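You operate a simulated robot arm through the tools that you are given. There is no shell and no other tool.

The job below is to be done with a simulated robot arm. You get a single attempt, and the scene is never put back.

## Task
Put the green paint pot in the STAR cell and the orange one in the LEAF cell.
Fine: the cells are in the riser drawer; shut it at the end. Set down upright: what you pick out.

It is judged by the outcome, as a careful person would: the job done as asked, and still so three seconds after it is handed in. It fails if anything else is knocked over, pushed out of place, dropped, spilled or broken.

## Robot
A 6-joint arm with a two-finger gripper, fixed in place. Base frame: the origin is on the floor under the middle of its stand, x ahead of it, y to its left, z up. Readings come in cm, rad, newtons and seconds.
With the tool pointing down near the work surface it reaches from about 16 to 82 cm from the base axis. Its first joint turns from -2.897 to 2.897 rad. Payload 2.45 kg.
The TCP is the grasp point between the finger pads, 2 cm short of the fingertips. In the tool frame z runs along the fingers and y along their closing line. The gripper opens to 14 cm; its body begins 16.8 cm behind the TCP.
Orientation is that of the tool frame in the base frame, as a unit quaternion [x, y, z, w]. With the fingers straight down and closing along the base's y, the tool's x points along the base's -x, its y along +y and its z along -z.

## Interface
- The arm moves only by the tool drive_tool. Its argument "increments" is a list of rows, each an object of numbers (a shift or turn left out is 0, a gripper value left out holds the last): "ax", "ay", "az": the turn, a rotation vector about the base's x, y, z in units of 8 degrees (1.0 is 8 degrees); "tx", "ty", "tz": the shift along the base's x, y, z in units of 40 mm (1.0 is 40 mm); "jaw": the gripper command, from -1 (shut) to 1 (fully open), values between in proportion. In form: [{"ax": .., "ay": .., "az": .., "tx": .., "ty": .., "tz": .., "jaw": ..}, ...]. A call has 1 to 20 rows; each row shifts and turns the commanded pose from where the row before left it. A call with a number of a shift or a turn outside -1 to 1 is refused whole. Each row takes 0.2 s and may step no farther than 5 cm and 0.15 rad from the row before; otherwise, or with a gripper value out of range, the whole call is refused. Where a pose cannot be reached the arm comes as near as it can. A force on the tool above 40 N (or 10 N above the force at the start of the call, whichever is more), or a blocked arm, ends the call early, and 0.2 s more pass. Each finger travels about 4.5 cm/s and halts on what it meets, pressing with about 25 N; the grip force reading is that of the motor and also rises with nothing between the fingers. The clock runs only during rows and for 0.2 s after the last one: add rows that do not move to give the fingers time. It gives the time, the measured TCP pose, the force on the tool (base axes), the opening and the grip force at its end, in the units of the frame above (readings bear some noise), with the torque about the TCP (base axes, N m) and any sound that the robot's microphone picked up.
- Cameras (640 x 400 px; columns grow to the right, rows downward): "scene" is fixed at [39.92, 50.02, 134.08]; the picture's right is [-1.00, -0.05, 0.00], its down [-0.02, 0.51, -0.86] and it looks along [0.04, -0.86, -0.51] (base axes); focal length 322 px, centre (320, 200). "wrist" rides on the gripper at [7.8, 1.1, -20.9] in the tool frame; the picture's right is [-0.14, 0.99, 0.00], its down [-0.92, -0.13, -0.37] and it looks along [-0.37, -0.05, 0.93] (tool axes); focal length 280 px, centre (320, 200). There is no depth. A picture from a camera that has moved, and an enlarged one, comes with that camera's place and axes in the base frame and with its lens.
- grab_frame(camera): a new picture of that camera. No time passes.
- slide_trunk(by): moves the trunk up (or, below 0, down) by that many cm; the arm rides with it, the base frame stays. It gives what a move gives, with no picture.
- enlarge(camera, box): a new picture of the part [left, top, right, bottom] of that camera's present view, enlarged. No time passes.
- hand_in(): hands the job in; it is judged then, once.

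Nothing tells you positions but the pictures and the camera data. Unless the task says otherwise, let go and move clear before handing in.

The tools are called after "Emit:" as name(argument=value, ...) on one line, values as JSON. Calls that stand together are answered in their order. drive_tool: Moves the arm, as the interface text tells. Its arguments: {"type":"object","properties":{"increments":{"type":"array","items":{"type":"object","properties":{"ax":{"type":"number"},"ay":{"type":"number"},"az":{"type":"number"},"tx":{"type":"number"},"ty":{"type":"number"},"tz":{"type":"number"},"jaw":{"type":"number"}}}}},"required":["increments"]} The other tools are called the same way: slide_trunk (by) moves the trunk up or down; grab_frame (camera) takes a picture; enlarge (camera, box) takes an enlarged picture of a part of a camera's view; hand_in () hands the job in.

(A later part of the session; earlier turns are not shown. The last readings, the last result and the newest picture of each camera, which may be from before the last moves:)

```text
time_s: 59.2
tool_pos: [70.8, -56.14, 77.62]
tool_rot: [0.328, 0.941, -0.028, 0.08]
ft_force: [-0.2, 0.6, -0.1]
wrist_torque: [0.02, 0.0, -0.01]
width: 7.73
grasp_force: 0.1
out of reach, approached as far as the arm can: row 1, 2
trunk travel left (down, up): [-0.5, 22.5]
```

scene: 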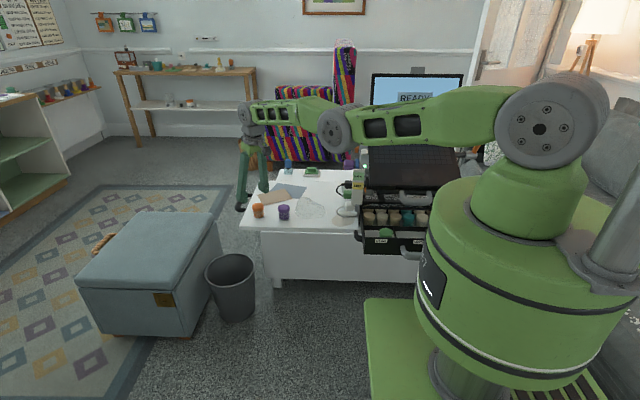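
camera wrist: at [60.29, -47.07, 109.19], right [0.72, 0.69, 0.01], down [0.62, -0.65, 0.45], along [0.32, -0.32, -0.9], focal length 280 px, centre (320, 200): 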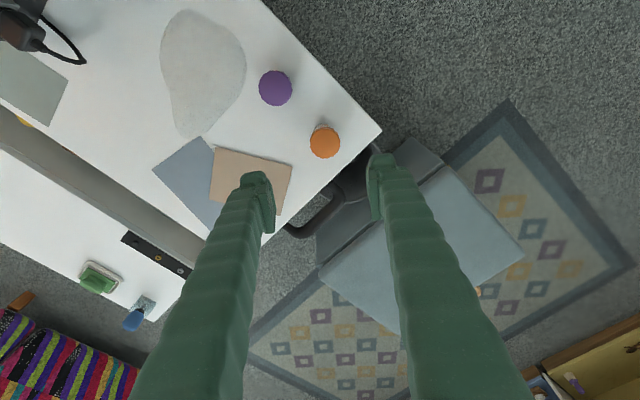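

The arm is stretched straight, which is a singularity, so pure inward moves stall. A downward-and-inward move should bend the elbow the right way, and there's enough height above the pots.

Emit:
drive_tool(increments=[{"tz": -0.3, "tx": -0.1, "ty": 0.08}, {"tz": -0.3, "tx": -0.1, "ty": 0.08}, {"tz": -0.2, "tx": -0.1, "ty": 0.08}, {}])

```text
time_s: 60.2
tool_pos: [70.24, -55.8, 74.28]
tool_rot: [0.328, 0.941, -0.027, 0.08]
ft_force: [0.6, 0.1, -0.1]
wrist_torque: [0.05, 0.01, -0.02]
width: 7.69
grasp_force: 0.0
out of reach, approached as far as the arm can: row 1, 2, 3
trunk travel left (down, up): [-0.5, 22.5]
```

Emit:
drive_tool(increments=[{"tz": 0.6}, {"tz": 0.6, "tx": -0.3, "ty": 0.25}, {"tx": -0.7, "ty": 0.6}, {"tx": -0.7, "ty": 0.6}, {"tx": -0.7, "ty": 0.6}, {"tx": -0.7, "ty": 0.6}, {}])

Emit:
grab_frame(camera="scene")

```text
time_s: 61.8
tool_pos: [70.66, -56.24, 77.99]
tool_rot: [0.327, 0.941, -0.028, 0.081]
ft_force: [0.3, -0.1, -0.1]
wrist_torque: [0.0, 0.02, 0.02]
width: 7.7
grasp_force: 0.1
out of reach, approached as far as the arm can: row 1, 2, 3, 4, 5, 6
trunk travel left (down, up): [-0.5, 22.5]
```

```text
taken
```

scene: 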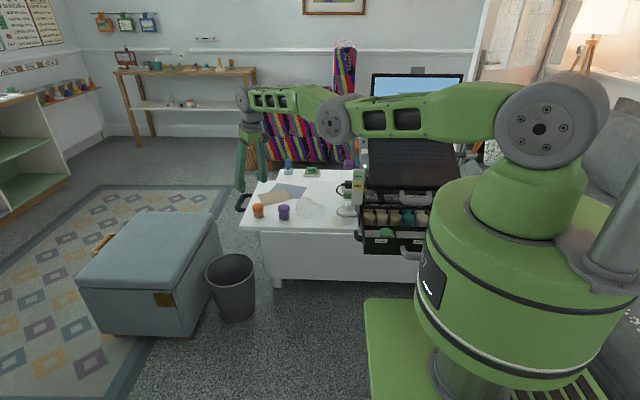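

Emit:
drive_tool(increments=[{"tz": -1.0, "tx": -0.4, "ty": 0.32}, {}])

```text
time_s: 62.4
tool_pos: [70.08, -55.98, 73.63]
tool_rot: [0.328, 0.941, -0.028, 0.08]
ft_force: [0.1, 0.0, -0.3]
wrist_torque: [0.01, 0.01, 0.01]
width: 7.72
grasp_force: 0.1
out of reach, approached as far as the arm can: row 1
trunk travel left (down, up): [-0.5, 22.5]
```

Vertical moves keep the elbow straight. Swinging the tool inward about the wrist (pitch and inward shift together) should bend the elbow, so I'll raise a little and do that.

Emit:
drive_tool(increments=[{"tz": 0.6}, {"ax": 0.62, "ay": 0.785, "tx": -0.9, "ty": 0.71, "tz": -0.1}, {"ax": 0.62, "ay": 0.785, "tx": -0.9, "ty": 0.71}, {"tx": -0.5, "ty": 0.4, "tz": 0.2}, {"tx": -0.5, "ty": 0.4, "tz": 0.2}, {}])

Emit:
grab_frame(camera="scene")

```text
time_s: 63.8
tool_pos: [63.31, -50.83, 76.14]
tool_rot: [0.328, 0.943, 0.017, -0.051]
ft_force: [-0.2, -0.3, 0.7]
wrist_torque: [0.01, -0.03, 0.03]
width: 7.72
grasp_force: 0.1
out of reach, approached as far as the arm can: row 1, 4, 5
trunk travel left (down, up): [-0.5, 22.5]
```

```text
taken
```

scene: 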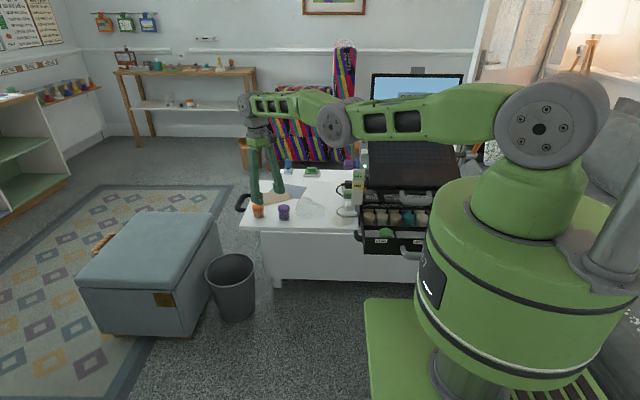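

Emit:
drive_tool(increments=[{"ax": 0.62, "ay": 0.785, "tx": -0.97, "ty": 0.77}, {"ax": 0.62, "ay": 0.785, "tx": -0.97, "ty": 0.77}, {"ax": 0.62, "ay": 0.785, "tx": -0.97, "ty": 0.77}, {}])

```text
time_s: 64.8
tool_pos: [52.91, -42.31, 75.71]
tool_rot: [0.317, 0.912, 0.086, -0.247]
ft_force: [0.0, 0.4, 0.5]
wrist_torque: [-0.03, -0.01, 0.02]
width: 7.68
grasp_force: 0.1
out of reach, approached as far as the arm can: row 1, 2, 3
trunk travel left (down, up): [-0.5, 22.5]
```

Emit:
drive_tool(increments=[{"ax": 0.155, "ay": 0.196, "tx": -0.2, "ty": 0.16}, {"ax": 0.155, "ay": 0.196, "tx": -0.2, "ty": 0.16}, {"tx": -0.03, "ty": 0.024}, {"tx": -0.03, "ty": 0.024}, {"tx": -0.03, "ty": 0.024}, {"tx": -0.03, "ty": 0.024}, {"tx": -0.06, "ty": 0.048}, {"tx": -0.06, "ty": 0.048}, {"tx": -0.06, "ty": 0.048}, {"tx": -0.1, "ty": 0.08}, {}])

Emit:
grab_frame(camera="scene")

```text
time_s: 67.2
tool_pos: [51.04, -41.1, 75.54]
tool_rot: [0.314, 0.903, 0.096, -0.279]
ft_force: [0.1, -0.5, -0.7]
wrist_torque: [-0.01, -0.01, -0.01]
width: 7.71
grasp_force: 0.1
out of reach, approached as far as the arm can: row 6, 7, 9, 10
trunk travel left (down, up): [-0.5, 22.5]
```

```text
taken
```

scene: 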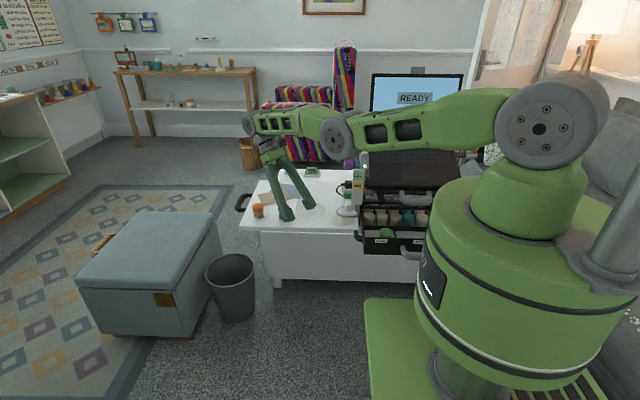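

Emit:
drive_tool(increments=[{"ax": 0.235, "ay": 0.295, "tx": -0.95, "ty": 0.76}, {}])

```text
time_s: 67.8
tool_pos: [51.09, -41.15, 75.57]
tool_rot: [0.315, 0.902, 0.096, -0.278]
ft_force: [-0.2, -0.8, -0.1]
wrist_torque: [-0.01, 0.04, 0.01]
width: 7.7
grasp_force: 0.1
out of reach, approached as far as the arm can: row 1
trunk travel left (down, up): [-0.5, 22.5]
```

Emit:
drive_tool(increments=[{"tz": 0.9}, {"tz": 0.9}, {"tz": 0.9}, {"ax": -0.6, "ay": -0.76, "tx": 0.78, "ty": -0.62, "tz": -0.2}, {"ax": -0.6, "ay": -0.76, "tx": 0.78, "ty": -0.62, "tz": -0.2}, {"ax": -0.6, "ay": -0.76, "tx": 0.8, "ty": -0.64, "tz": -0.1}, {}])

Emit:
grab_frame(camera="scene")

```text
time_s: 69.4
tool_pos: [60.56, -48.62, 81.55]
tool_rot: [0.328, 0.937, 0.039, -0.113]
ft_force: [0.3, 0.8, -0.7]
wrist_torque: [-0.01, -0.05, -0.02]
width: 7.7
grasp_force: 0.0
out of reach, approached as far as the arm can: row 1, 2, 3, 5
trunk travel left (down, up): [-0.5, 22.5]
```

```text
taken
```

scene: 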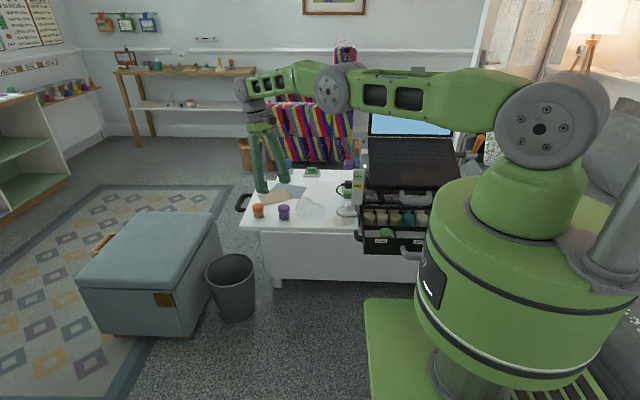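

Emit:
drive_tool(increments=[{"ax": 0.235, "ay": 0.295, "tx": -0.95, "ty": 0.76}, {"tx": -0.3, "ty": 0.24}, {"tx": -0.3, "ty": 0.24}, {}])

```text
time_s: 70.4
tool_pos: [54.2, -43.51, 81.44]
tool_rot: [0.324, 0.934, 0.048, -0.138]
ft_force: [-0.5, 0.5, 0.1]
wrist_torque: [-0.03, -0.02, -0.03]
width: 7.7
grasp_force: 0.1
trunk travel left (down, up): [-0.5, 22.5]
```

That worked, and the elbow is bent again. From here I'll keep a comfortable reach margin: set a 12° outward tilt close in, then go out over the orange pot.

Emit:
drive_tool(increments=[{"ax": -0.557, "ay": -0.707}, {"ax": -0.557, "ay": -0.707}, {"ax": -0.557, "ay": -0.707}, {"ax": -0.557, "ay": -0.707}, {"tx": 0.7, "ty": -0.5}, {"tx": 0.7, "ty": -0.5}, {"tx": 0.7, "ty": -0.5}, {"tx": 0.7, "ty": -0.55}, {"tx": 0.7, "ty": -0.55, "tz": -0.2}, {}])

Emit:
grab_frame(camera="wrist")

Emit:
grab_frame(camera="scene")

```text
time_s: 72.6
tool_pos: [68.33, -54.03, 80.48]
tool_rot: [0.327, 0.939, -0.034, 0.099]
ft_force: [-0.5, -0.9, -0.5]
wrist_torque: [0.02, 0.03, 0.02]
width: 7.68
grasp_force: 0.1
trunk travel left (down, up): [-0.5, 22.5]
```

```text
taken
camera wrist: at [59.56, -45.59, 99.38], right [0.72, 0.69, 0.03], down [0.57, -0.61, 0.55], along [0.4, -0.38, -0.83], focal length 280 px, centre (320, 200)
```

wrist: 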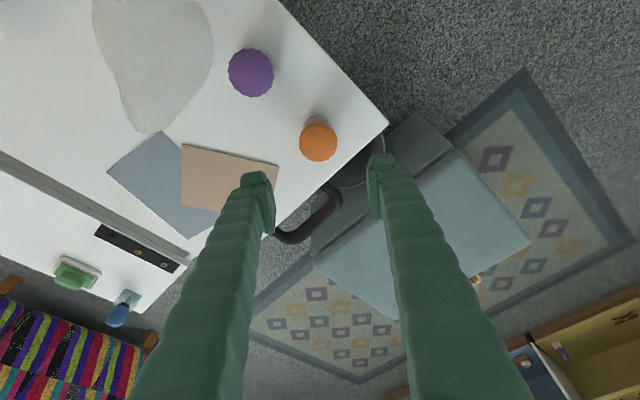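

```text
taken
```

scene: 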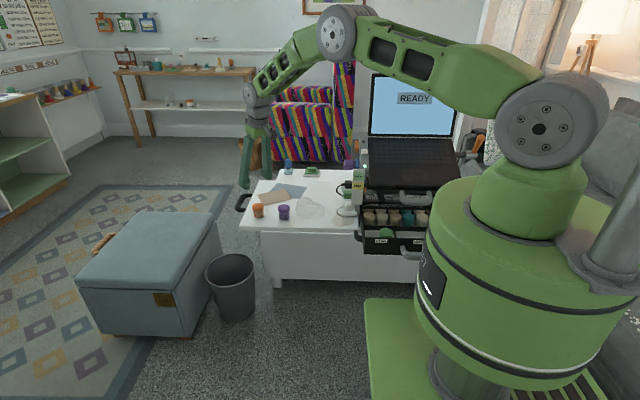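

The elbow has plenty of bend now. I'll lower toward the orange pot.

Emit:
drive_tool(increments=[{"tx": 0.09, "ty": -0.03, "tz": -0.7}, {"tz": -0.7}, {"tz": -0.4}, {}])

Emit:
enlarge(camera="wrist", box=[220, 90, 420, 240])

```text
time_s: 73.6
tool_pos: [68.69, -54.16, 73.33]
tool_rot: [0.328, 0.939, -0.034, 0.099]
ft_force: [-0.1, 0.0, -0.5]
wrist_torque: [-0.01, 0.02, -0.02]
width: 7.71
grasp_force: 0.0
trunk travel left (down, up): [-0.5, 22.5]
```

```text
2.67 times, centred on (320, 165) of wrist
camera zoom: at [59.91, -45.79, 92.19], right [0.72, 0.69, 0.03], down [0.57, -0.61, 0.55], along [0.4, -0.38, -0.83], focal length 748 px, centre (320, 293)
```

zoom: 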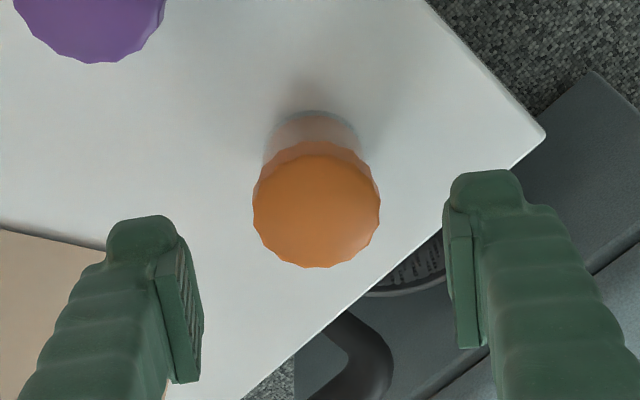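

Emit:
drive_tool(increments=[{"tz": -0.4, "tx": 0.01}, {"tz": -0.4}, {"tz": -0.38}, {}])

Emit:
enlarge(camera="wrist", box=[220, 90, 420, 240])

Emit:
enlarge(camera="scene", box=[225, 170, 315, 235])

```text
time_s: 74.6
tool_pos: [68.6, -54.16, 68.69]
tool_rot: [0.327, 0.939, -0.034, 0.099]
ft_force: [0.5, 0.4, -0.7]
wrist_torque: [0.05, 0.01, 0.03]
width: 7.72
grasp_force: 0.1
trunk travel left (down, up): [-0.5, 22.5]
```

```text
2.67 times, centred on (320, 165) of wrist
camera zoom: at [59.99, -45.73, 87.51], right [0.72, 0.69, 0.03], down [0.57, -0.61, 0.55], along [0.4, -0.38, -0.83], focal length 748 px, centre (320, 293)
```

zoom: 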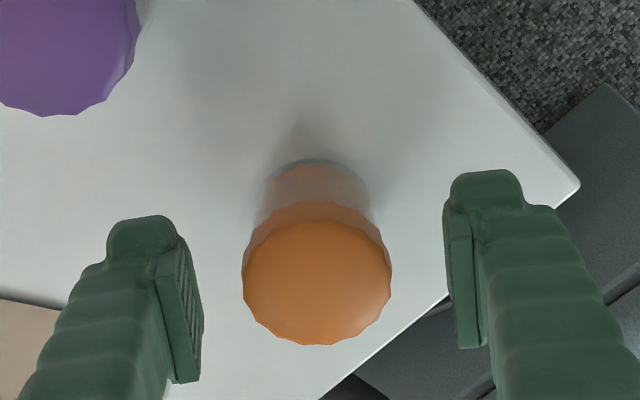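

```text
6.15 times, centred on (270, 202) of scene
camera zoom: at [39.92, 50.02, 134.08], right [-1.0, -0.05, 0.0], down [-0.02, 0.51, -0.86], along [0.04, -0.86, -0.51], focal length 1981 px, centre (628, 185)
```

zoom: 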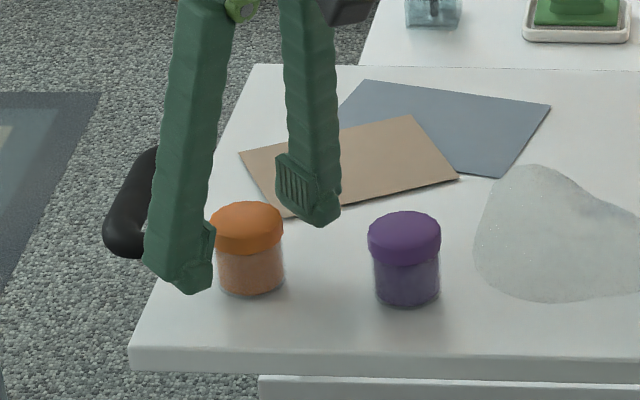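

Centred on the lid with both fingers clear. I'll drop a millimetre and close.

Emit:
drive_tool(increments=[{"tz": -0.03, "tx": 0.02}, {"jaw": -0.3}, {}, {}, {"jaw": -0.7}, {}, {}, {}])

Emit:
enlarge(camera="wrist", box=[220, 90, 420, 240])

Emit:
enlarge(camera="scene", box=[225, 170, 315, 235])

```text
time_s: 76.4
tool_pos: [68.72, -54.06, 68.61]
tool_rot: [0.328, 0.939, -0.035, 0.099]
ft_force: [0.1, 0.2, -0.1]
wrist_torque: [0.03, -0.01, -0.02]
width: 4.35
grasp_force: 24.8
trunk travel left (down, up): [-0.5, 22.5]
```

```text
2.67 times, centred on (320, 165) of wrist
camera zoom: at [60.05, -45.73, 87.41], right [0.72, 0.69, 0.03], down [0.57, -0.61, 0.55], along [0.4, -0.38, -0.83], focal length 748 px, centre (320, 293)
```

zoom: 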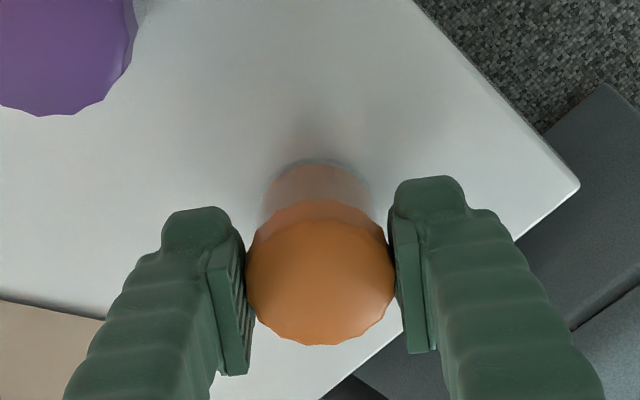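

```text
6.15 times, centred on (270, 202) of scene
camera zoom: at [39.92, 50.02, 134.08], right [-1.0, -0.05, 0.0], down [-0.02, 0.51, -0.86], along [0.04, -0.86, -0.51], focal length 1981 px, centre (628, 185)
```

zoom: 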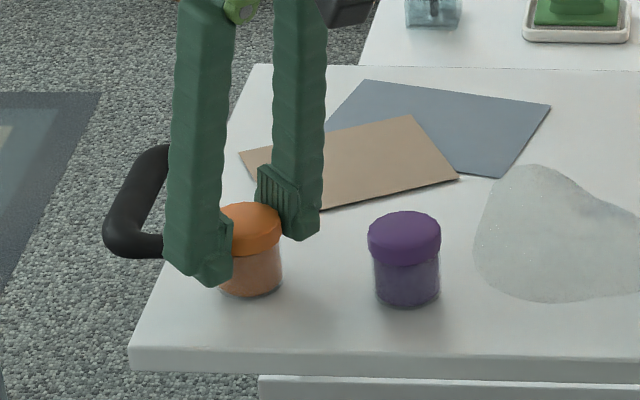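

The orange pot is gripped at 4.35 cm. I'll lift slowly and verify.

Emit:
drive_tool(increments=[{"tz": 0.2}, {"tz": 0.4}, {"tz": 0.7}, {"tz": 0.8}, {}])

Emit:
enlarge(camera="scene", box=[225, 150, 315, 235])

Emit:
enlarge(camera="wrist", box=[220, 90, 420, 240])

```text
time_s: 77.6
tool_pos: [68.6, -54.11, 76.96]
tool_rot: [0.328, 0.939, -0.035, 0.099]
ft_force: [0.3, 0.8, -0.2]
wrist_torque: [-0.03, -0.02, -0.01]
width: 4.38
grasp_force: 25.0
trunk travel left (down, up): [-0.5, 22.5]
```

```text
4.71 times, centred on (270, 192) of scene
camera zoom: at [39.92, 50.02, 134.08], right [-1.0, -0.05, 0.0], down [-0.02, 0.51, -0.86], along [0.04, -0.86, -0.51], focal length 1515 px, centre (555, 235)
```

zoom: 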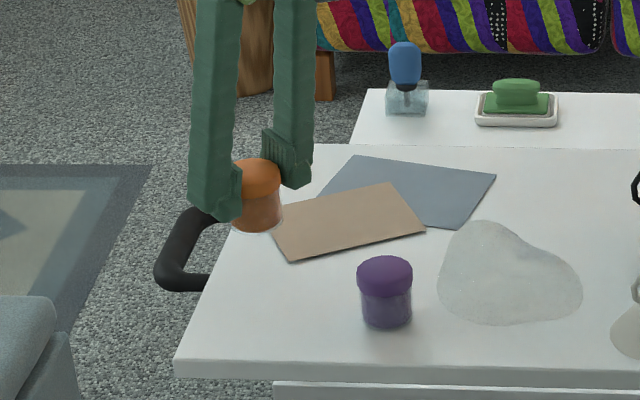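

```text
2.67 times, centred on (320, 165) of wrist
camera zoom: at [60.07, -45.75, 95.87], right [0.72, 0.69, 0.03], down [0.57, -0.61, 0.55], along [0.4, -0.38, -0.83], focal length 748 px, centre (320, 293)
```

zoom: 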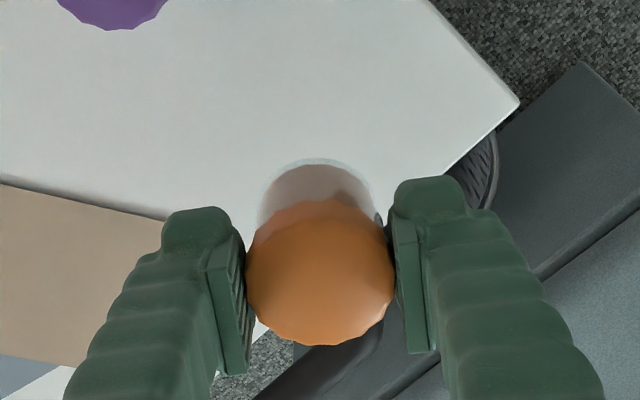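

It lifted upright. I'll raise the trunk back to its starting height for clearance, then carry the pot around to above the LEAF cell.

Emit:
slide_trunk(by=12)

Emit:
drive_tool(increments=[{"tx": -0.9, "ty": 0.7, "tz": 0.2}, {"tx": -0.9, "ty": 0.7, "tz": 0.2}, {"tx": -0.9, "ty": 0.7}, {"tx": -0.9, "ty": 0.7}, {"tx": -0.9, "ty": 0.7}, {"tx": -0.9, "ty": 0.7}, {"tx": -0.93}, {"tx": -0.93}, {"tx": -0.93, "az": -0.8}, {"tx": -0.93, "az": -0.8}, {"tx": -0.93, "az": -0.8}, {"tx": -0.93, "az": -0.8}, {"tx": -0.93, "az": -0.8}, {"tx": -0.93, "az": -0.8}, {}])

Emit:
grab_frame(camera="wrist")

Emit:
grab_frame(camera="scene")

```text
time_s: 79.1
tool_pos: [68.78, -54.08, 89.03]
tool_rot: [0.328, 0.939, -0.035, 0.097]
ft_force: [0.6, -0.1, -1.2]
wrist_torque: [0.0, -0.01, -0.01]
width: 4.38
grasp_force: 24.9
trunk travel left (down, up): [-12.5, 10.5]
```

```text
time_s: 82.3
tool_pos: [11.8, -40.56, 91.73]
tool_rot: [0.617, 0.78, -0.056, 0.086]
ft_force: [-0.3, 0.2, 0.0]
wrist_torque: [0.03, 0.0, -0.01]
width: 4.39
grasp_force: 24.5
out of reach, approached as far as the arm can: row 10, 11, 12, 13, 14
trunk travel left (down, up): [-12.5, 10.5]
```

```text
taken
camera wrist: at [9.84, -28.69, 110.62], right [0.99, 0.1, 0.05], down [0.06, -0.84, 0.54], along [0.09, -0.54, -0.84], focal length 280 px, centre (320, 200)
```

wrist: 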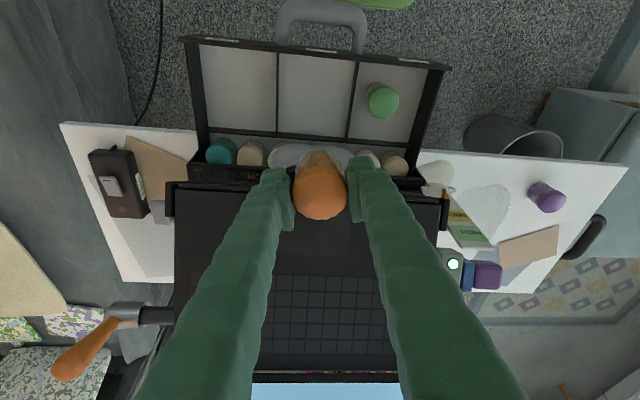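

```text
taken
```

scene: 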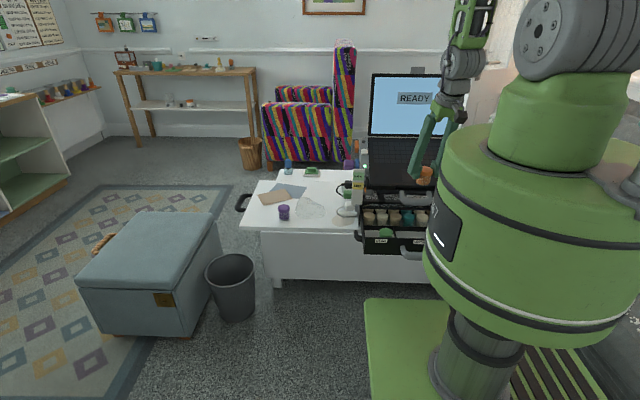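

The arm folded too close to its shoulder at this height and the pose got limited, although the pot is still held and nearly upright. Raising the trunk gives more folding room, so I'll do that and then continue lower down.

Emit:
slide_trunk(by=10)

Emit:
drive_tool(increments=[{"ty": 0.3, "tz": -0.5}, {"ty": 0.3, "tz": -0.8}, {"ty": 0.2, "tz": -0.8}, {"tz": -0.8}, {}])

Emit:
enlarge(camera="scene", box=[340, 100, 460, 260])

```text
time_s: 83.7
tool_pos: [11.85, -40.49, 101.59]
tool_rot: [0.617, 0.78, -0.056, 0.086]
ft_force: [0.2, -0.1, -0.7]
wrist_torque: [-0.03, 0.01, 0.0]
width: 4.36
grasp_force: 25.0
trunk travel left (down, up): [-22.5, 0.5]
```

```text
time_s: 84.9
tool_pos: [13.24, -41.18, 93.03]
tool_rot: [0.618, 0.78, -0.037, 0.091]
ft_force: [0.0, -0.8, -0.2]
wrist_torque: [0.01, -0.04, 0.03]
width: 4.37
grasp_force: 24.5
out of reach, approached as far as the arm can: row 1, 2, 3, 4
trunk travel left (down, up): [-22.5, 0.5]
```

```text
2.50 times, centred on (400, 180) of scene
camera zoom: at [39.92, 50.02, 134.08], right [-1.0, -0.05, 0.0], down [-0.02, 0.51, -0.86], along [0.04, -0.86, -0.51], focal length 805 px, centre (120, 250)
```

zoom: 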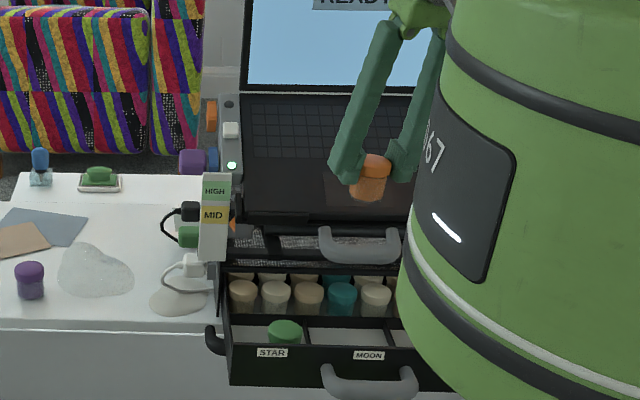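

The wrist is near a singularity here: with the 12° tilt the tool lines up with the forearm when folded close in. The safer option is to set the orange pot upright on the desk at green's old, easily reached spot, then re-grip it with a vertical tool. I'll back out along +x first.

Emit:
drive_tool(increments=[{"tx": 0.7, "ty": -0.1, "tz": 0.2}, {"tx": 0.9}, {"tx": 0.9}, {"tx": 0.9, "az": 0.4}, {"tx": 0.9, "az": 0.6}, {"tx": 0.9, "az": 0.6}, {"tx": 0.9, "az": 0.6}, {}])

Emit:
grab_frame(camera="wrist")

Emit:
grab_frame(camera="scene")

```text
time_s: 86.7
tool_pos: [26.41, -43.58, 93.97]
tool_rot: [0.489, 0.866, -0.042, 0.093]
ft_force: [0.0, -0.5, -1.4]
wrist_torque: [-0.02, 0.01, -0.02]
width: 4.36
grasp_force: 24.6
out of reach, approached as far as the arm can: row 1, 2, 3, 4
trunk travel left (down, up): [-22.5, 0.5]
```

```text
taken
camera wrist: at [20.87, -32.94, 112.93], right [0.92, 0.4, 0.05], down [0.31, -0.78, 0.54], along [0.25, -0.49, -0.84], focal length 280 px, centre (320, 200)
```

wrist: 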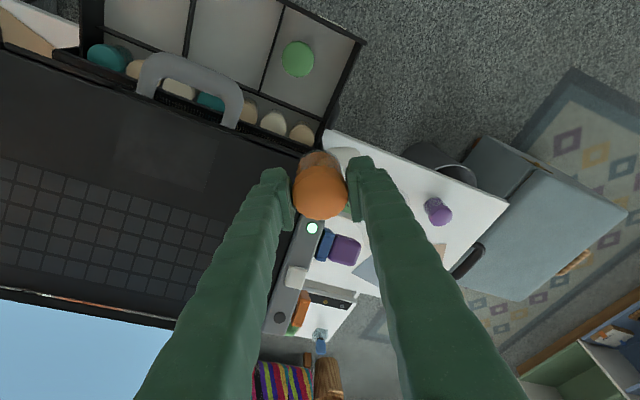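

```text
taken
```

scene: 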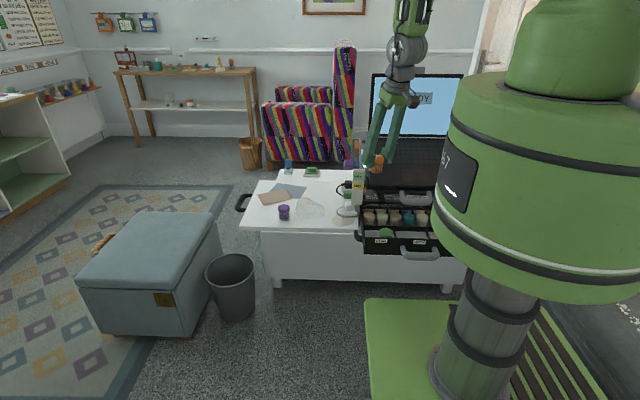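

The arm is free again. I'll carry the pot around the gauge to green's old spot at (47.2, -53.6).

Emit:
drive_tool(increments=[{"tx": 0.8, "ty": 0.4, "tz": 0.3}, {"tx": 0.9, "ty": 0.2}, {"tx": 0.9, "az": 0.4}, {"tx": 0.9, "az": 0.4}, {"tx": 0.8, "ty": -0.5, "az": 0.4}, {"tx": 0.5, "ty": -0.9}, {"tx": 0.4, "ty": -0.9}, {"ty": -0.8}, {}])

Emit:
grab_frame(camera="wrist")

Emit:
enlarge(camera="scene", box=[260, 110, 380, 240])

```text
time_s: 88.7
tool_pos: [45.46, -50.85, 95.41]
tool_rot: [0.418, 0.903, -0.034, 0.097]
ft_force: [-0.3, -0.7, 0.1]
wrist_torque: [-0.02, -0.01, -0.01]
width: 4.38
grasp_force: 25.1
out of reach, approached as far as the arm can: row 5, 6
trunk travel left (down, up): [-22.5, 0.5]
```

```text
taken
camera wrist: at [38.32, -41.25, 114.37], right [0.84, 0.54, 0.05], down [0.43, -0.72, 0.54], along [0.33, -0.44, -0.84], focal length 280 px, centre (320, 200)
```

wrist: 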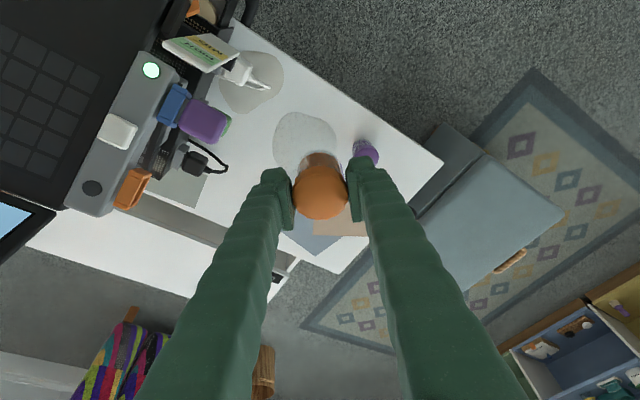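

```text
3.08 times, centred on (320, 175) of scene
camera zoom: at [39.92, 50.02, 134.08], right [-1.0, -0.05, 0.0], down [-0.02, 0.51, -0.86], along [0.04, -0.86, -0.51], focal length 990 px, centre (320, 277)
```

zoom: 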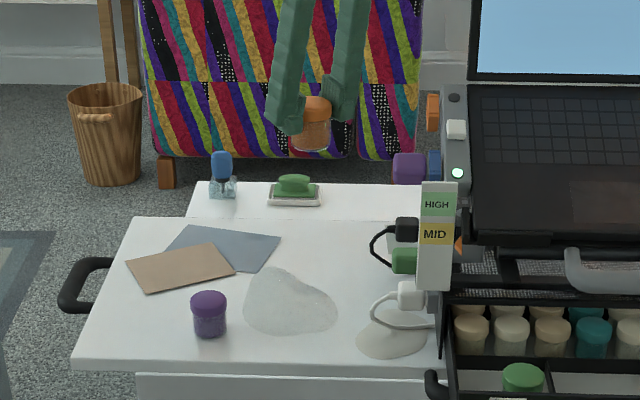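

The pot is held about 1.2° off upright after those limits, so I'll correct that and lower the trunk here, which puts everything in a comfortable posture.

Emit:
slide_trunk(by=-12)

Emit:
drive_tool(increments=[{"ax": -0.063, "ay": 0.043, "az": -0.015, "tx": 0.22, "ty": -0.34}, {"ax": -0.062, "ay": 0.043, "az": -0.015, "tx": 0.22, "ty": -0.34}, {}])

Emit:
grab_frame(camera="wrist")

```text
time_s: 90.2
tool_pos: [45.49, -50.78, 83.39]
tool_rot: [0.416, 0.903, -0.034, 0.097]
ft_force: [0.3, -0.2, -0.1]
wrist_torque: [0.0, -0.04, -0.02]
width: 4.4
grasp_force: 24.9
trunk travel left (down, up): [-10.5, 12.5]
```

```text
time_s: 91.0
tool_pos: [47.21, -53.48, 83.45]
tool_rot: [0.416, 0.903, -0.044, 0.095]
ft_force: [0.0, 0.2, -1.1]
wrist_torque: [-0.01, -0.01, 0.01]
width: 4.32
grasp_force: 25.1
trunk travel left (down, up): [-10.5, 12.5]
```

```text
taken
camera wrist: at [40.37, -43.61, 102.3], right [0.84, 0.54, 0.03], down [0.44, -0.71, 0.55], along [0.32, -0.45, -0.83], focal length 280 px, centre (320, 200)
```

wrist: 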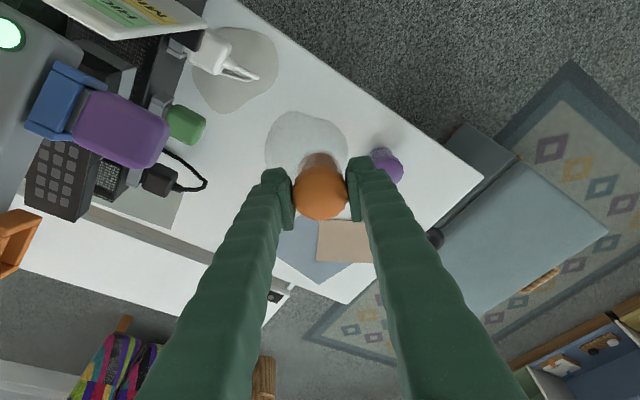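

Upright again and over the spot. I'll lower it to the desk.

Emit:
drive_tool(increments=[{"tz": -0.9}, {"tz": -0.9}, {"tz": -0.9}, {"tz": -0.7}, {"tz": -0.1}, {}])

Emit:
enlarge(camera="scene", box=[260, 160, 350, 235])

```text
time_s: 92.4
tool_pos: [47.16, -53.63, 69.45]
tool_rot: [0.417, 0.903, -0.044, 0.095]
ft_force: [-1.0, 0.2, -0.3]
wrist_torque: [-0.01, -0.01, -0.03]
width: 4.33
grasp_force: 25.2
trunk travel left (down, up): [-10.5, 12.5]
```

```text
5.33 times, centred on (305, 198) of scene
camera zoom: at [39.92, 50.02, 134.08], right [-1.0, -0.05, 0.0], down [-0.02, 0.51, -0.86], along [0.04, -0.86, -0.51], focal length 1717 px, centre (400, 213)
```

zoom: 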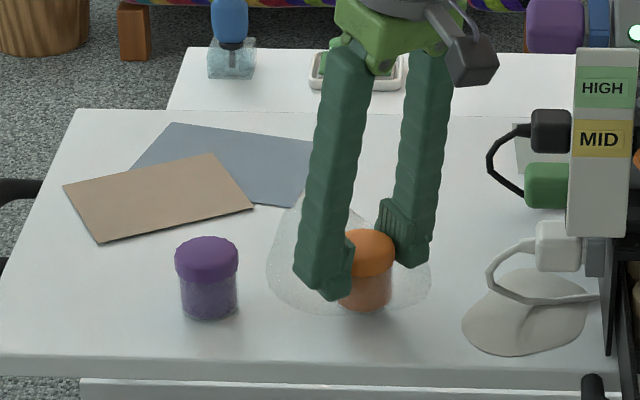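

Emit:
drive_tool(increments=[{"tz": -0.1}, {"tz": -0.05}, {}])

Emit:
drive_tool(increments=[{"tz": -0.05}, {}])

```text
time_s: 93.2
tool_pos: [47.21, -53.55, 68.73]
tool_rot: [0.418, 0.903, -0.044, 0.094]
ft_force: [1.0, 0.2, -0.8]
wrist_torque: [0.03, 0.02, 0.03]
width: 4.32
grasp_force: 25.0
trunk travel left (down, up): [-10.5, 12.5]
```

```text
time_s: 93.8
tool_pos: [47.25, -53.6, 68.69]
tool_rot: [0.417, 0.903, -0.044, 0.093]
ft_force: [1.1, 0.5, 0.4]
wrist_torque: [0.03, 0.0, -0.02]
width: 4.3
grasp_force: 25.0
trunk travel left (down, up): [-10.5, 12.5]
```

Emit:
drive_tool(increments=[{"tz": -0.03}, {}])

```text
time_s: 94.4
tool_pos: [47.28, -53.51, 68.66]
tool_rot: [0.418, 0.902, -0.046, 0.096]
ft_force: [-1.4, 1.6, 10.1]
wrist_torque: [0.22, -0.06, 0.02]
width: 4.29
grasp_force: 24.9
trunk travel left (down, up): [-10.5, 12.5]
```

The pot touches the desk with about 10 N. I'll release, check that it stands, and raise.

Emit:
drive_tool(increments=[{"jaw": -0.2}, {}, {"jaw": 0.15}, {}, {}, {}])

Emit:
enlarge(camera="scene", box=[260, 160, 350, 235])

Emit:
enlarge(camera="wrist", box=[220, 90, 420, 240])

```text
time_s: 95.8
tool_pos: [47.18, -53.48, 68.44]
tool_rot: [0.418, 0.903, -0.044, 0.093]
ft_force: [0.4, 0.0, -1.4]
wrist_torque: [0.03, 0.02, -0.01]
width: 8.06
grasp_force: 0.2
trunk travel left (down, up): [-10.5, 12.5]
```

```text
5.33 times, centred on (305, 198) of scene
camera zoom: at [39.92, 50.02, 134.08], right [-1.0, -0.05, 0.0], down [-0.02, 0.51, -0.86], along [0.04, -0.86, -0.51], focal length 1717 px, centre (400, 213)
```

zoom: 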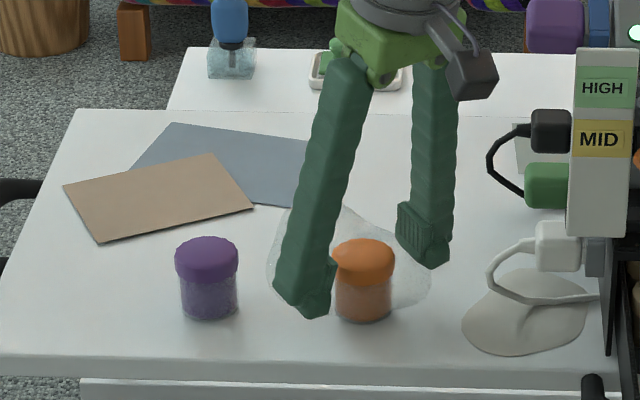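

```text
2.67 times, centred on (320, 165) of wrist
camera zoom: at [40.32, -43.6, 87.34], right [0.84, 0.54, 0.03], down [0.44, -0.71, 0.55], along [0.32, -0.45, -0.83], focal length 748 px, centre (320, 293)
```

zoom: 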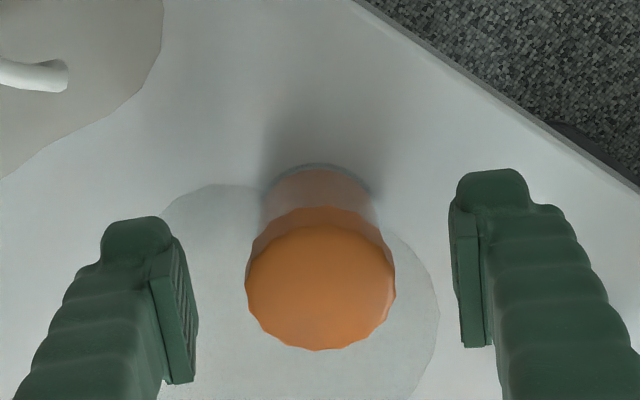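

The orange pot stands upright on the desk. I'll raise, return the tool to vertical and re-centre.

Emit:
drive_tool(increments=[{"tz": 0.4}, {"tz": 0.9}, {"tz": 0.9}, {"tz": 0.4}, {"ax": 0.568, "ay": 0.49}, {"ax": 0.568, "ay": 0.49}, {}])

Emit:
enlarge(camera="wrist", box=[220, 80, 420, 230])

```text
time_s: 97.4
tool_pos: [47.25, -53.55, 79.13]
tool_rot: [0.419, 0.908, -0.002, -0.002]
ft_force: [-0.3, -0.9, 0.3]
wrist_torque: [0.01, -0.02, 0.01]
width: 8.03
grasp_force: 0.0
trunk travel left (down, up): [-10.5, 12.5]
```

```text
2.67 times, centred on (320, 155) of wrist
camera zoom: at [43.07, -46.78, 99.94], right [0.84, 0.54, 0.0], down [0.5, -0.78, 0.37], along [0.2, -0.31, -0.93], focal length 748 px, centre (320, 320)
```

zoom: 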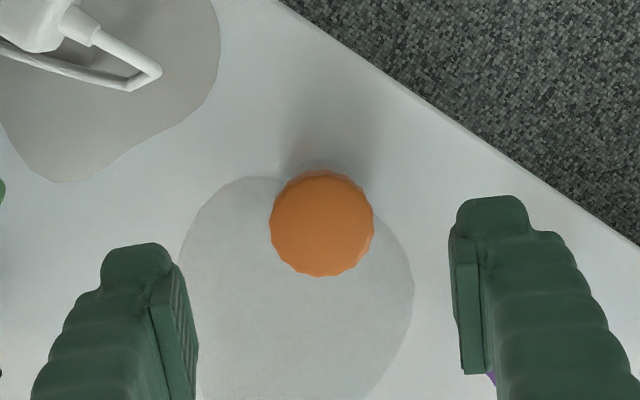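

The tool is vertical and centred. I'll go down and re-grip the orange pot at the same height used for green.

Emit:
drive_tool(increments=[{"tx": 0.04, "tz": -0.7}, {"tz": -0.7}, {"tz": -0.7}, {"tz": -0.4}, {"tz": -0.25}, {}, {"jaw": -0.3}, {}, {}, {"jaw": -0.7}, {}, {}, {}])

Emit:
enlarge(camera="wrist", box=[220, 80, 420, 230])

Emit:
enlarge(camera="scene", box=[260, 160, 350, 235])

```text
time_s: 100.2
tool_pos: [47.36, -53.49, 67.84]
tool_rot: [0.419, 0.908, -0.001, 0.0]
ft_force: [0.1, -1.3, 0.7]
wrist_torque: [-0.02, 0.01, -0.01]
width: 4.32
grasp_force: 24.8
trunk travel left (down, up): [-10.5, 12.5]
```

```text
2.67 times, centred on (320, 155) of wrist
camera zoom: at [43.21, -46.74, 88.79], right [0.84, 0.54, 0.0], down [0.5, -0.78, 0.37], along [0.2, -0.31, -0.93], focal length 748 px, centre (320, 320)
```

zoom: 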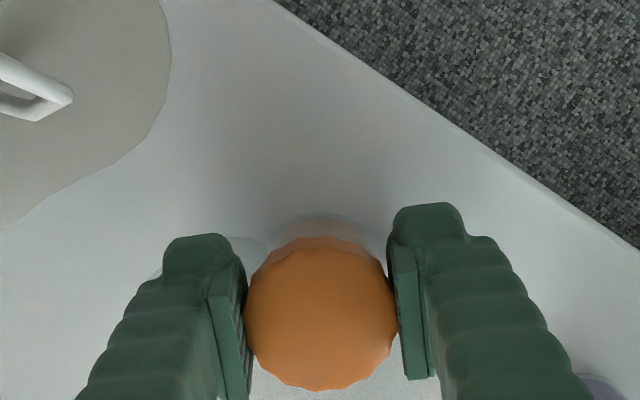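

```text
5.33 times, centred on (305, 198) of scene
camera zoom: at [39.92, 50.02, 134.08], right [-1.0, -0.05, 0.0], down [-0.02, 0.51, -0.86], along [0.04, -0.86, -0.51], focal length 1717 px, centre (400, 213)
```

zoom: 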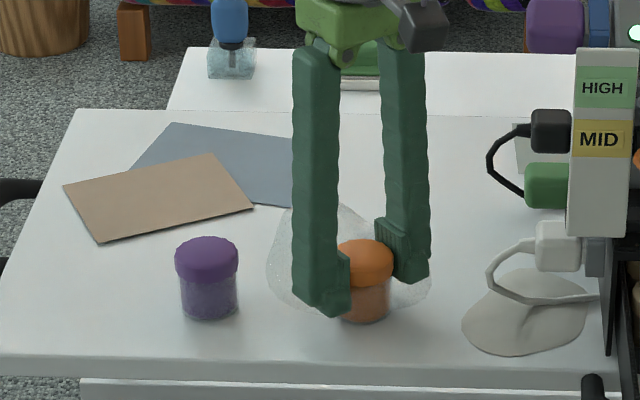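

The grip is about 2 mm lower than for green, so I'll re-grip slightly higher to keep the fingertips above the drawer dividers.

Emit:
drive_tool(increments=[{"jaw": -0.2}, {}, {"tz": 0.08}, {}, {"jaw": -0.7}, {}, {}, {}])

Emit:
drive_tool(increments=[{"tz": 0.2}, {"tz": 0.5}, {"tz": 0.8}, {"tz": 0.8}, {"tz": 0.8}, {"tz": 0.8}, {}])

Emit:
grab_frame(camera="scene")

Emit:
enlarge(camera="scene", box=[270, 120, 350, 200])

```text
time_s: 102.0
tool_pos: [47.34, -53.5, 68.24]
tool_rot: [0.42, 0.908, -0.001, 0.0]
ft_force: [0.0, 0.1, -0.5]
wrist_torque: [-0.02, 0.02, -0.01]
width: 4.32
grasp_force: 24.9
trunk travel left (down, up): [-10.5, 12.5]
```

```text
time_s: 103.6
tool_pos: [47.35, -53.59, 83.54]
tool_rot: [0.419, 0.908, -0.002, -0.001]
ft_force: [-0.4, 0.5, 0.7]
wrist_torque: [-0.01, -0.03, 0.01]
width: 4.32
grasp_force: 24.7
trunk travel left (down, up): [-10.5, 12.5]
```

```text
taken
```

scene: 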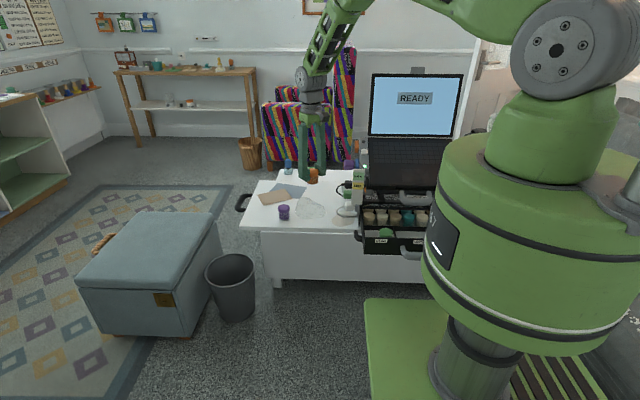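

```text
5.00 times, centred on (310, 160) of scene
camera zoom: at [39.92, 50.02, 134.08], right [-1.0, -0.05, 0.0], down [-0.02, 0.51, -0.86], along [0.04, -0.86, -0.51], focal length 1609 px, centre (370, 400)
```

zoom: 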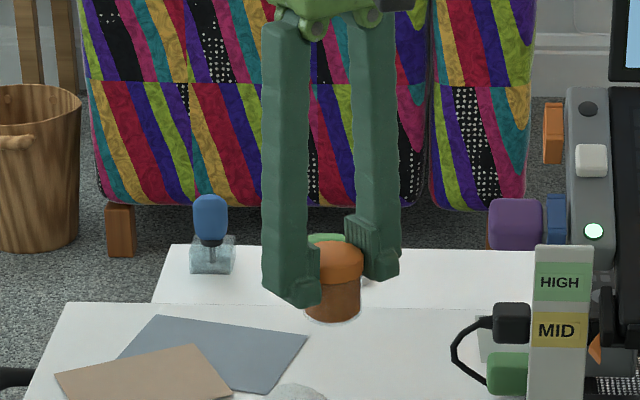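

The orange pot is held vertically. I'll lower the trunk again, which keeps the wrist away from alignment at LEAF, and carry the pot around to the drawer.

Emit:
slide_trunk(by=-10)

Emit:
drive_tool(increments=[{"tz": 0.9}, {"tz": 0.9}, {"tz": 0.9}, {"tz": 0.9, "ty": 0.4}, {"tz": 0.4, "ty": 0.8}, {"ty": 0.9}, {"ty": 0.9}, {"ty": 0.6, "tx": -0.6}, {"tx": -0.9, "az": -0.5}, {"tx": -0.9, "az": -0.65}, {"tx": -0.9, "az": -0.65}, {"tx": -0.9, "az": -0.65}, {"tx": -0.9, "az": -0.65}, {"tx": -0.9, "az": -0.65}, {"tx": -0.6, "az": -0.65}, {"az": -0.65}, {}])

Emit:
grab_frame(camera="wrist")

Emit:
grab_frame(camera="scene")

```text
time_s: 104.9
tool_pos: [47.37, -53.63, 73.81]
tool_rot: [0.419, 0.908, -0.002, 0.0]
ft_force: [0.0, 0.0, -0.5]
wrist_torque: [0.04, -0.02, -0.01]
width: 4.3
grasp_force: 25.2
trunk travel left (down, up): [-0.5, 22.5]
```

```text
time_s: 108.5
tool_pos: [20.97, -39.15, 89.76]
tool_rot: [0.707, 0.707, -0.001, -0.001]
ft_force: [-0.4, -0.8, -0.1]
wrist_torque: [0.01, 0.01, 0.0]
width: 4.3
grasp_force: 25.1
trunk travel left (down, up): [-0.5, 22.5]
```

```text
taken
camera wrist: at [22.14, -31.32, 110.61], right [0.99, -0.14, 0.0], down [-0.13, -0.92, 0.37], along [-0.05, -0.36, -0.93], focal length 280 px, centre (320, 200)
```

wrist: 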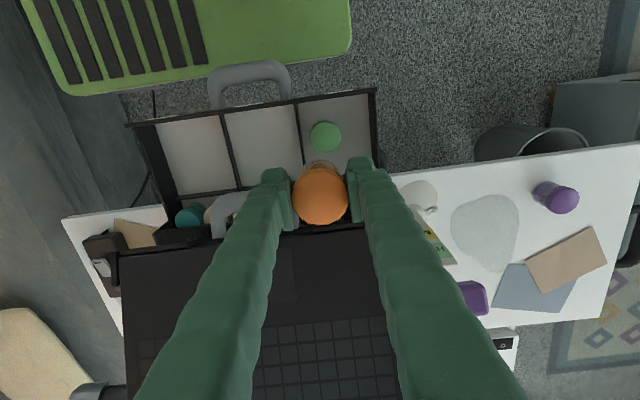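

```text
taken
```

scene: 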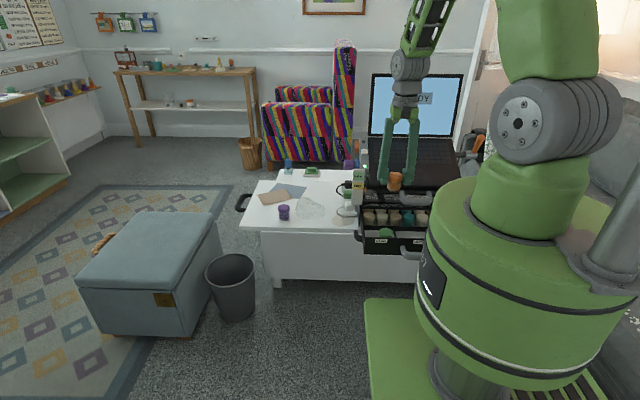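

Clean move with no limits hit. I'll continue along -x to above the LEAF cell.

Emit:
drive_tool(increments=[{"tx": -0.8}, {"tx": -0.9}, {"tx": -0.95}, {"tx": -0.95}, {"tx": -0.95}, {}])

Emit:
grab_frame(camera="wrist")

Emit:
enlarge(camera="wrist", box=[220, 80, 480, 240])

```text
time_s: 109.9
tool_pos: [2.76, -39.18, 89.72]
tool_rot: [0.706, 0.708, -0.001, -0.002]
ft_force: [0.0, 1.4, -0.5]
wrist_torque: [0.02, -0.05, 0.0]
width: 4.33
grasp_force: 24.8
trunk travel left (down, up): [-0.5, 22.5]
```

```text
taken
camera wrist: at [3.89, -31.28, 110.5], right [0.99, -0.14, 0.0], down [-0.13, -0.92, 0.37], along [-0.05, -0.36, -0.93], focal length 280 px, centre (320, 200)
```

wrist: 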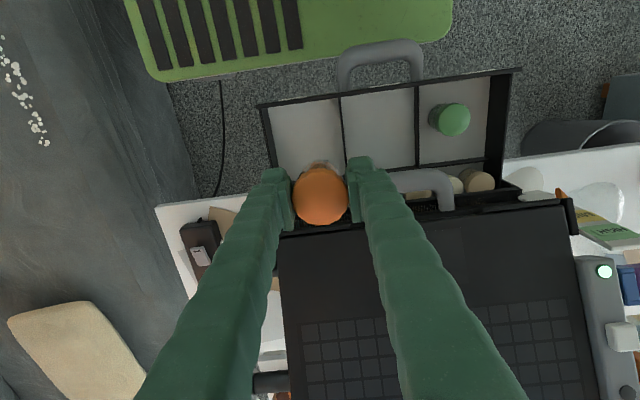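

```text
2.46 times, centred on (350, 160) of wrist
camera zoom: at [3.89, -31.28, 110.5], right [0.99, -0.14, 0.0], down [-0.13, -0.92, 0.37], along [-0.05, -0.36, -0.93], focal length 690 px, centre (246, 298)
```

zoom: 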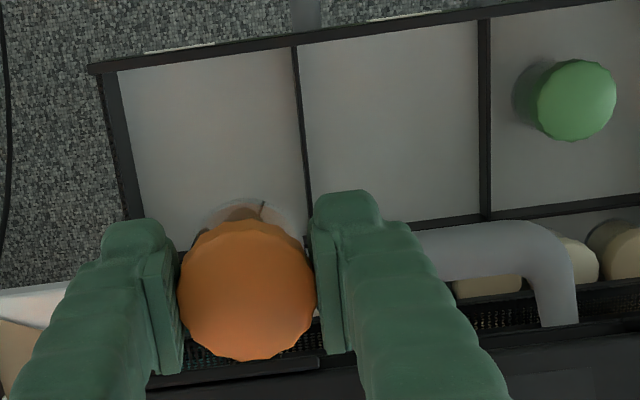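

The LEAF cell spans about x -4.4 to 6.0. I'll set down at (2.4, -37.9), clear of the left wall and upper grip, and descend.

Emit:
drive_tool(increments=[{"tx": -0.08, "ty": 0.31}, {"tz": -0.8}, {"tz": -0.8}, {"tz": -0.9}, {"tz": -0.9}, {"tz": -0.9}, {"tz": -0.2}, {}])

Emit:
enlarge(camera="wrist", box=[200, 80, 440, 260])

Emit:
grab_frame(camera="scene")

```text
time_s: 111.7
tool_pos: [2.44, -37.93, 71.61]
tool_rot: [0.706, 0.708, -0.001, -0.001]
ft_force: [-1.0, 0.7, 0.8]
wrist_torque: [0.03, 0.01, 0.02]
width: 4.31
grasp_force: 25.1
trunk travel left (down, up): [-0.5, 22.5]
```

```text
2.22 times, centred on (320, 170) of wrist
camera zoom: at [3.61, -30.08, 92.6], right [0.99, -0.14, 0.0], down [-0.13, -0.92, 0.37], along [-0.05, -0.37, -0.93], focal length 623 px, centre (320, 267)
```

zoom: 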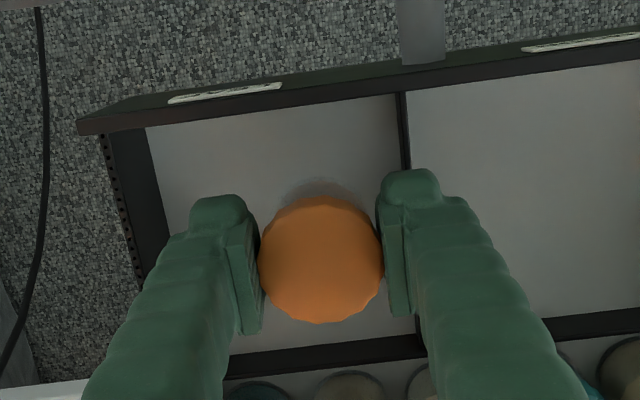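

```text
taken
```

scene: 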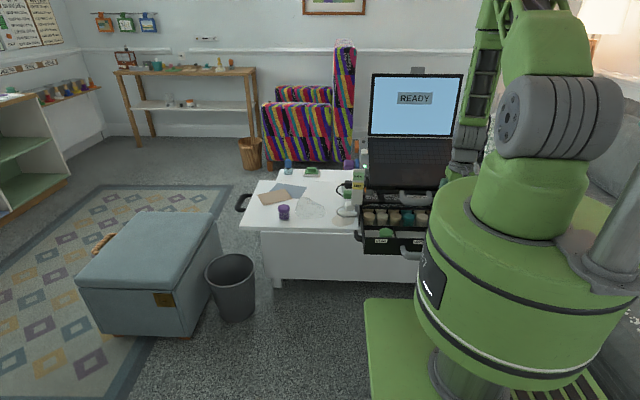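

It's over the LEAF cell. I'll lower gently to contact.

Emit:
drive_tool(increments=[{"tz": -0.25}, {"tz": -0.2}, {}])

Emit:
drive_tool(increments=[{"tz": -0.05}, {}])

```text
time_s: 112.5
tool_pos: [2.4, -37.98, 69.9]
tool_rot: [0.707, 0.707, -0.001, -0.001]
ft_force: [0.2, 0.1, -1.4]
wrist_torque: [0.04, -0.03, -0.03]
width: 4.28
grasp_force: 25.4
trunk travel left (down, up): [-0.5, 22.5]
```

```text
time_s: 113.1
tool_pos: [2.37, -37.96, 69.6]
tool_rot: [0.707, 0.707, -0.001, -0.001]
ft_force: [-0.2, 0.5, 0.0]
wrist_torque: [0.04, 0.05, 0.01]
width: 4.3
grasp_force: 24.6
trunk travel left (down, up): [-0.5, 22.5]
```

Emit:
drive_tool(increments=[{"tz": -0.04}, {}])

Emit:
drive_tool(increments=[{"tz": -0.03}, {}])

```text
time_s: 113.7
tool_pos: [2.37, -37.91, 69.59]
tool_rot: [0.706, 0.708, -0.002, -0.001]
ft_force: [0.1, 1.0, -0.3]
wrist_torque: [0.02, -0.01, -0.01]
width: 4.3
grasp_force: 25.2
trunk travel left (down, up): [-0.5, 22.5]
```

```text
time_s: 114.3
tool_pos: [2.46, -37.96, 69.48]
tool_rot: [0.706, 0.708, -0.001, -0.001]
ft_force: [-0.3, -0.6, -0.2]
wrist_torque: [0.01, 0.0, 0.02]
width: 4.28
grasp_force: 24.9
trunk travel left (down, up): [-0.5, 22.5]
```

Emit:
drive_tool(increments=[{"tz": -0.03}, {}])

Emit:
drive_tool(increments=[{"tz": -0.025}, {}])

```text
time_s: 114.9
tool_pos: [2.51, -37.97, 69.3]
tool_rot: [0.706, 0.709, -0.002, -0.001]
ft_force: [-0.3, 0.8, 5.6]
wrist_torque: [0.09, -0.01, -0.01]
width: 4.29
grasp_force: 24.9
trunk travel left (down, up): [-0.5, 22.5]
```

```text
time_s: 115.5
tool_pos: [2.51, -38.07, 69.18]
tool_rot: [0.707, 0.708, -0.002, 0.0]
ft_force: [-1.6, -0.4, 24.0]
wrist_torque: [0.1, 0.02, -0.03]
width: 4.31
grasp_force: 24.5
trunk travel left (down, up): [-0.5, 22.5]
```

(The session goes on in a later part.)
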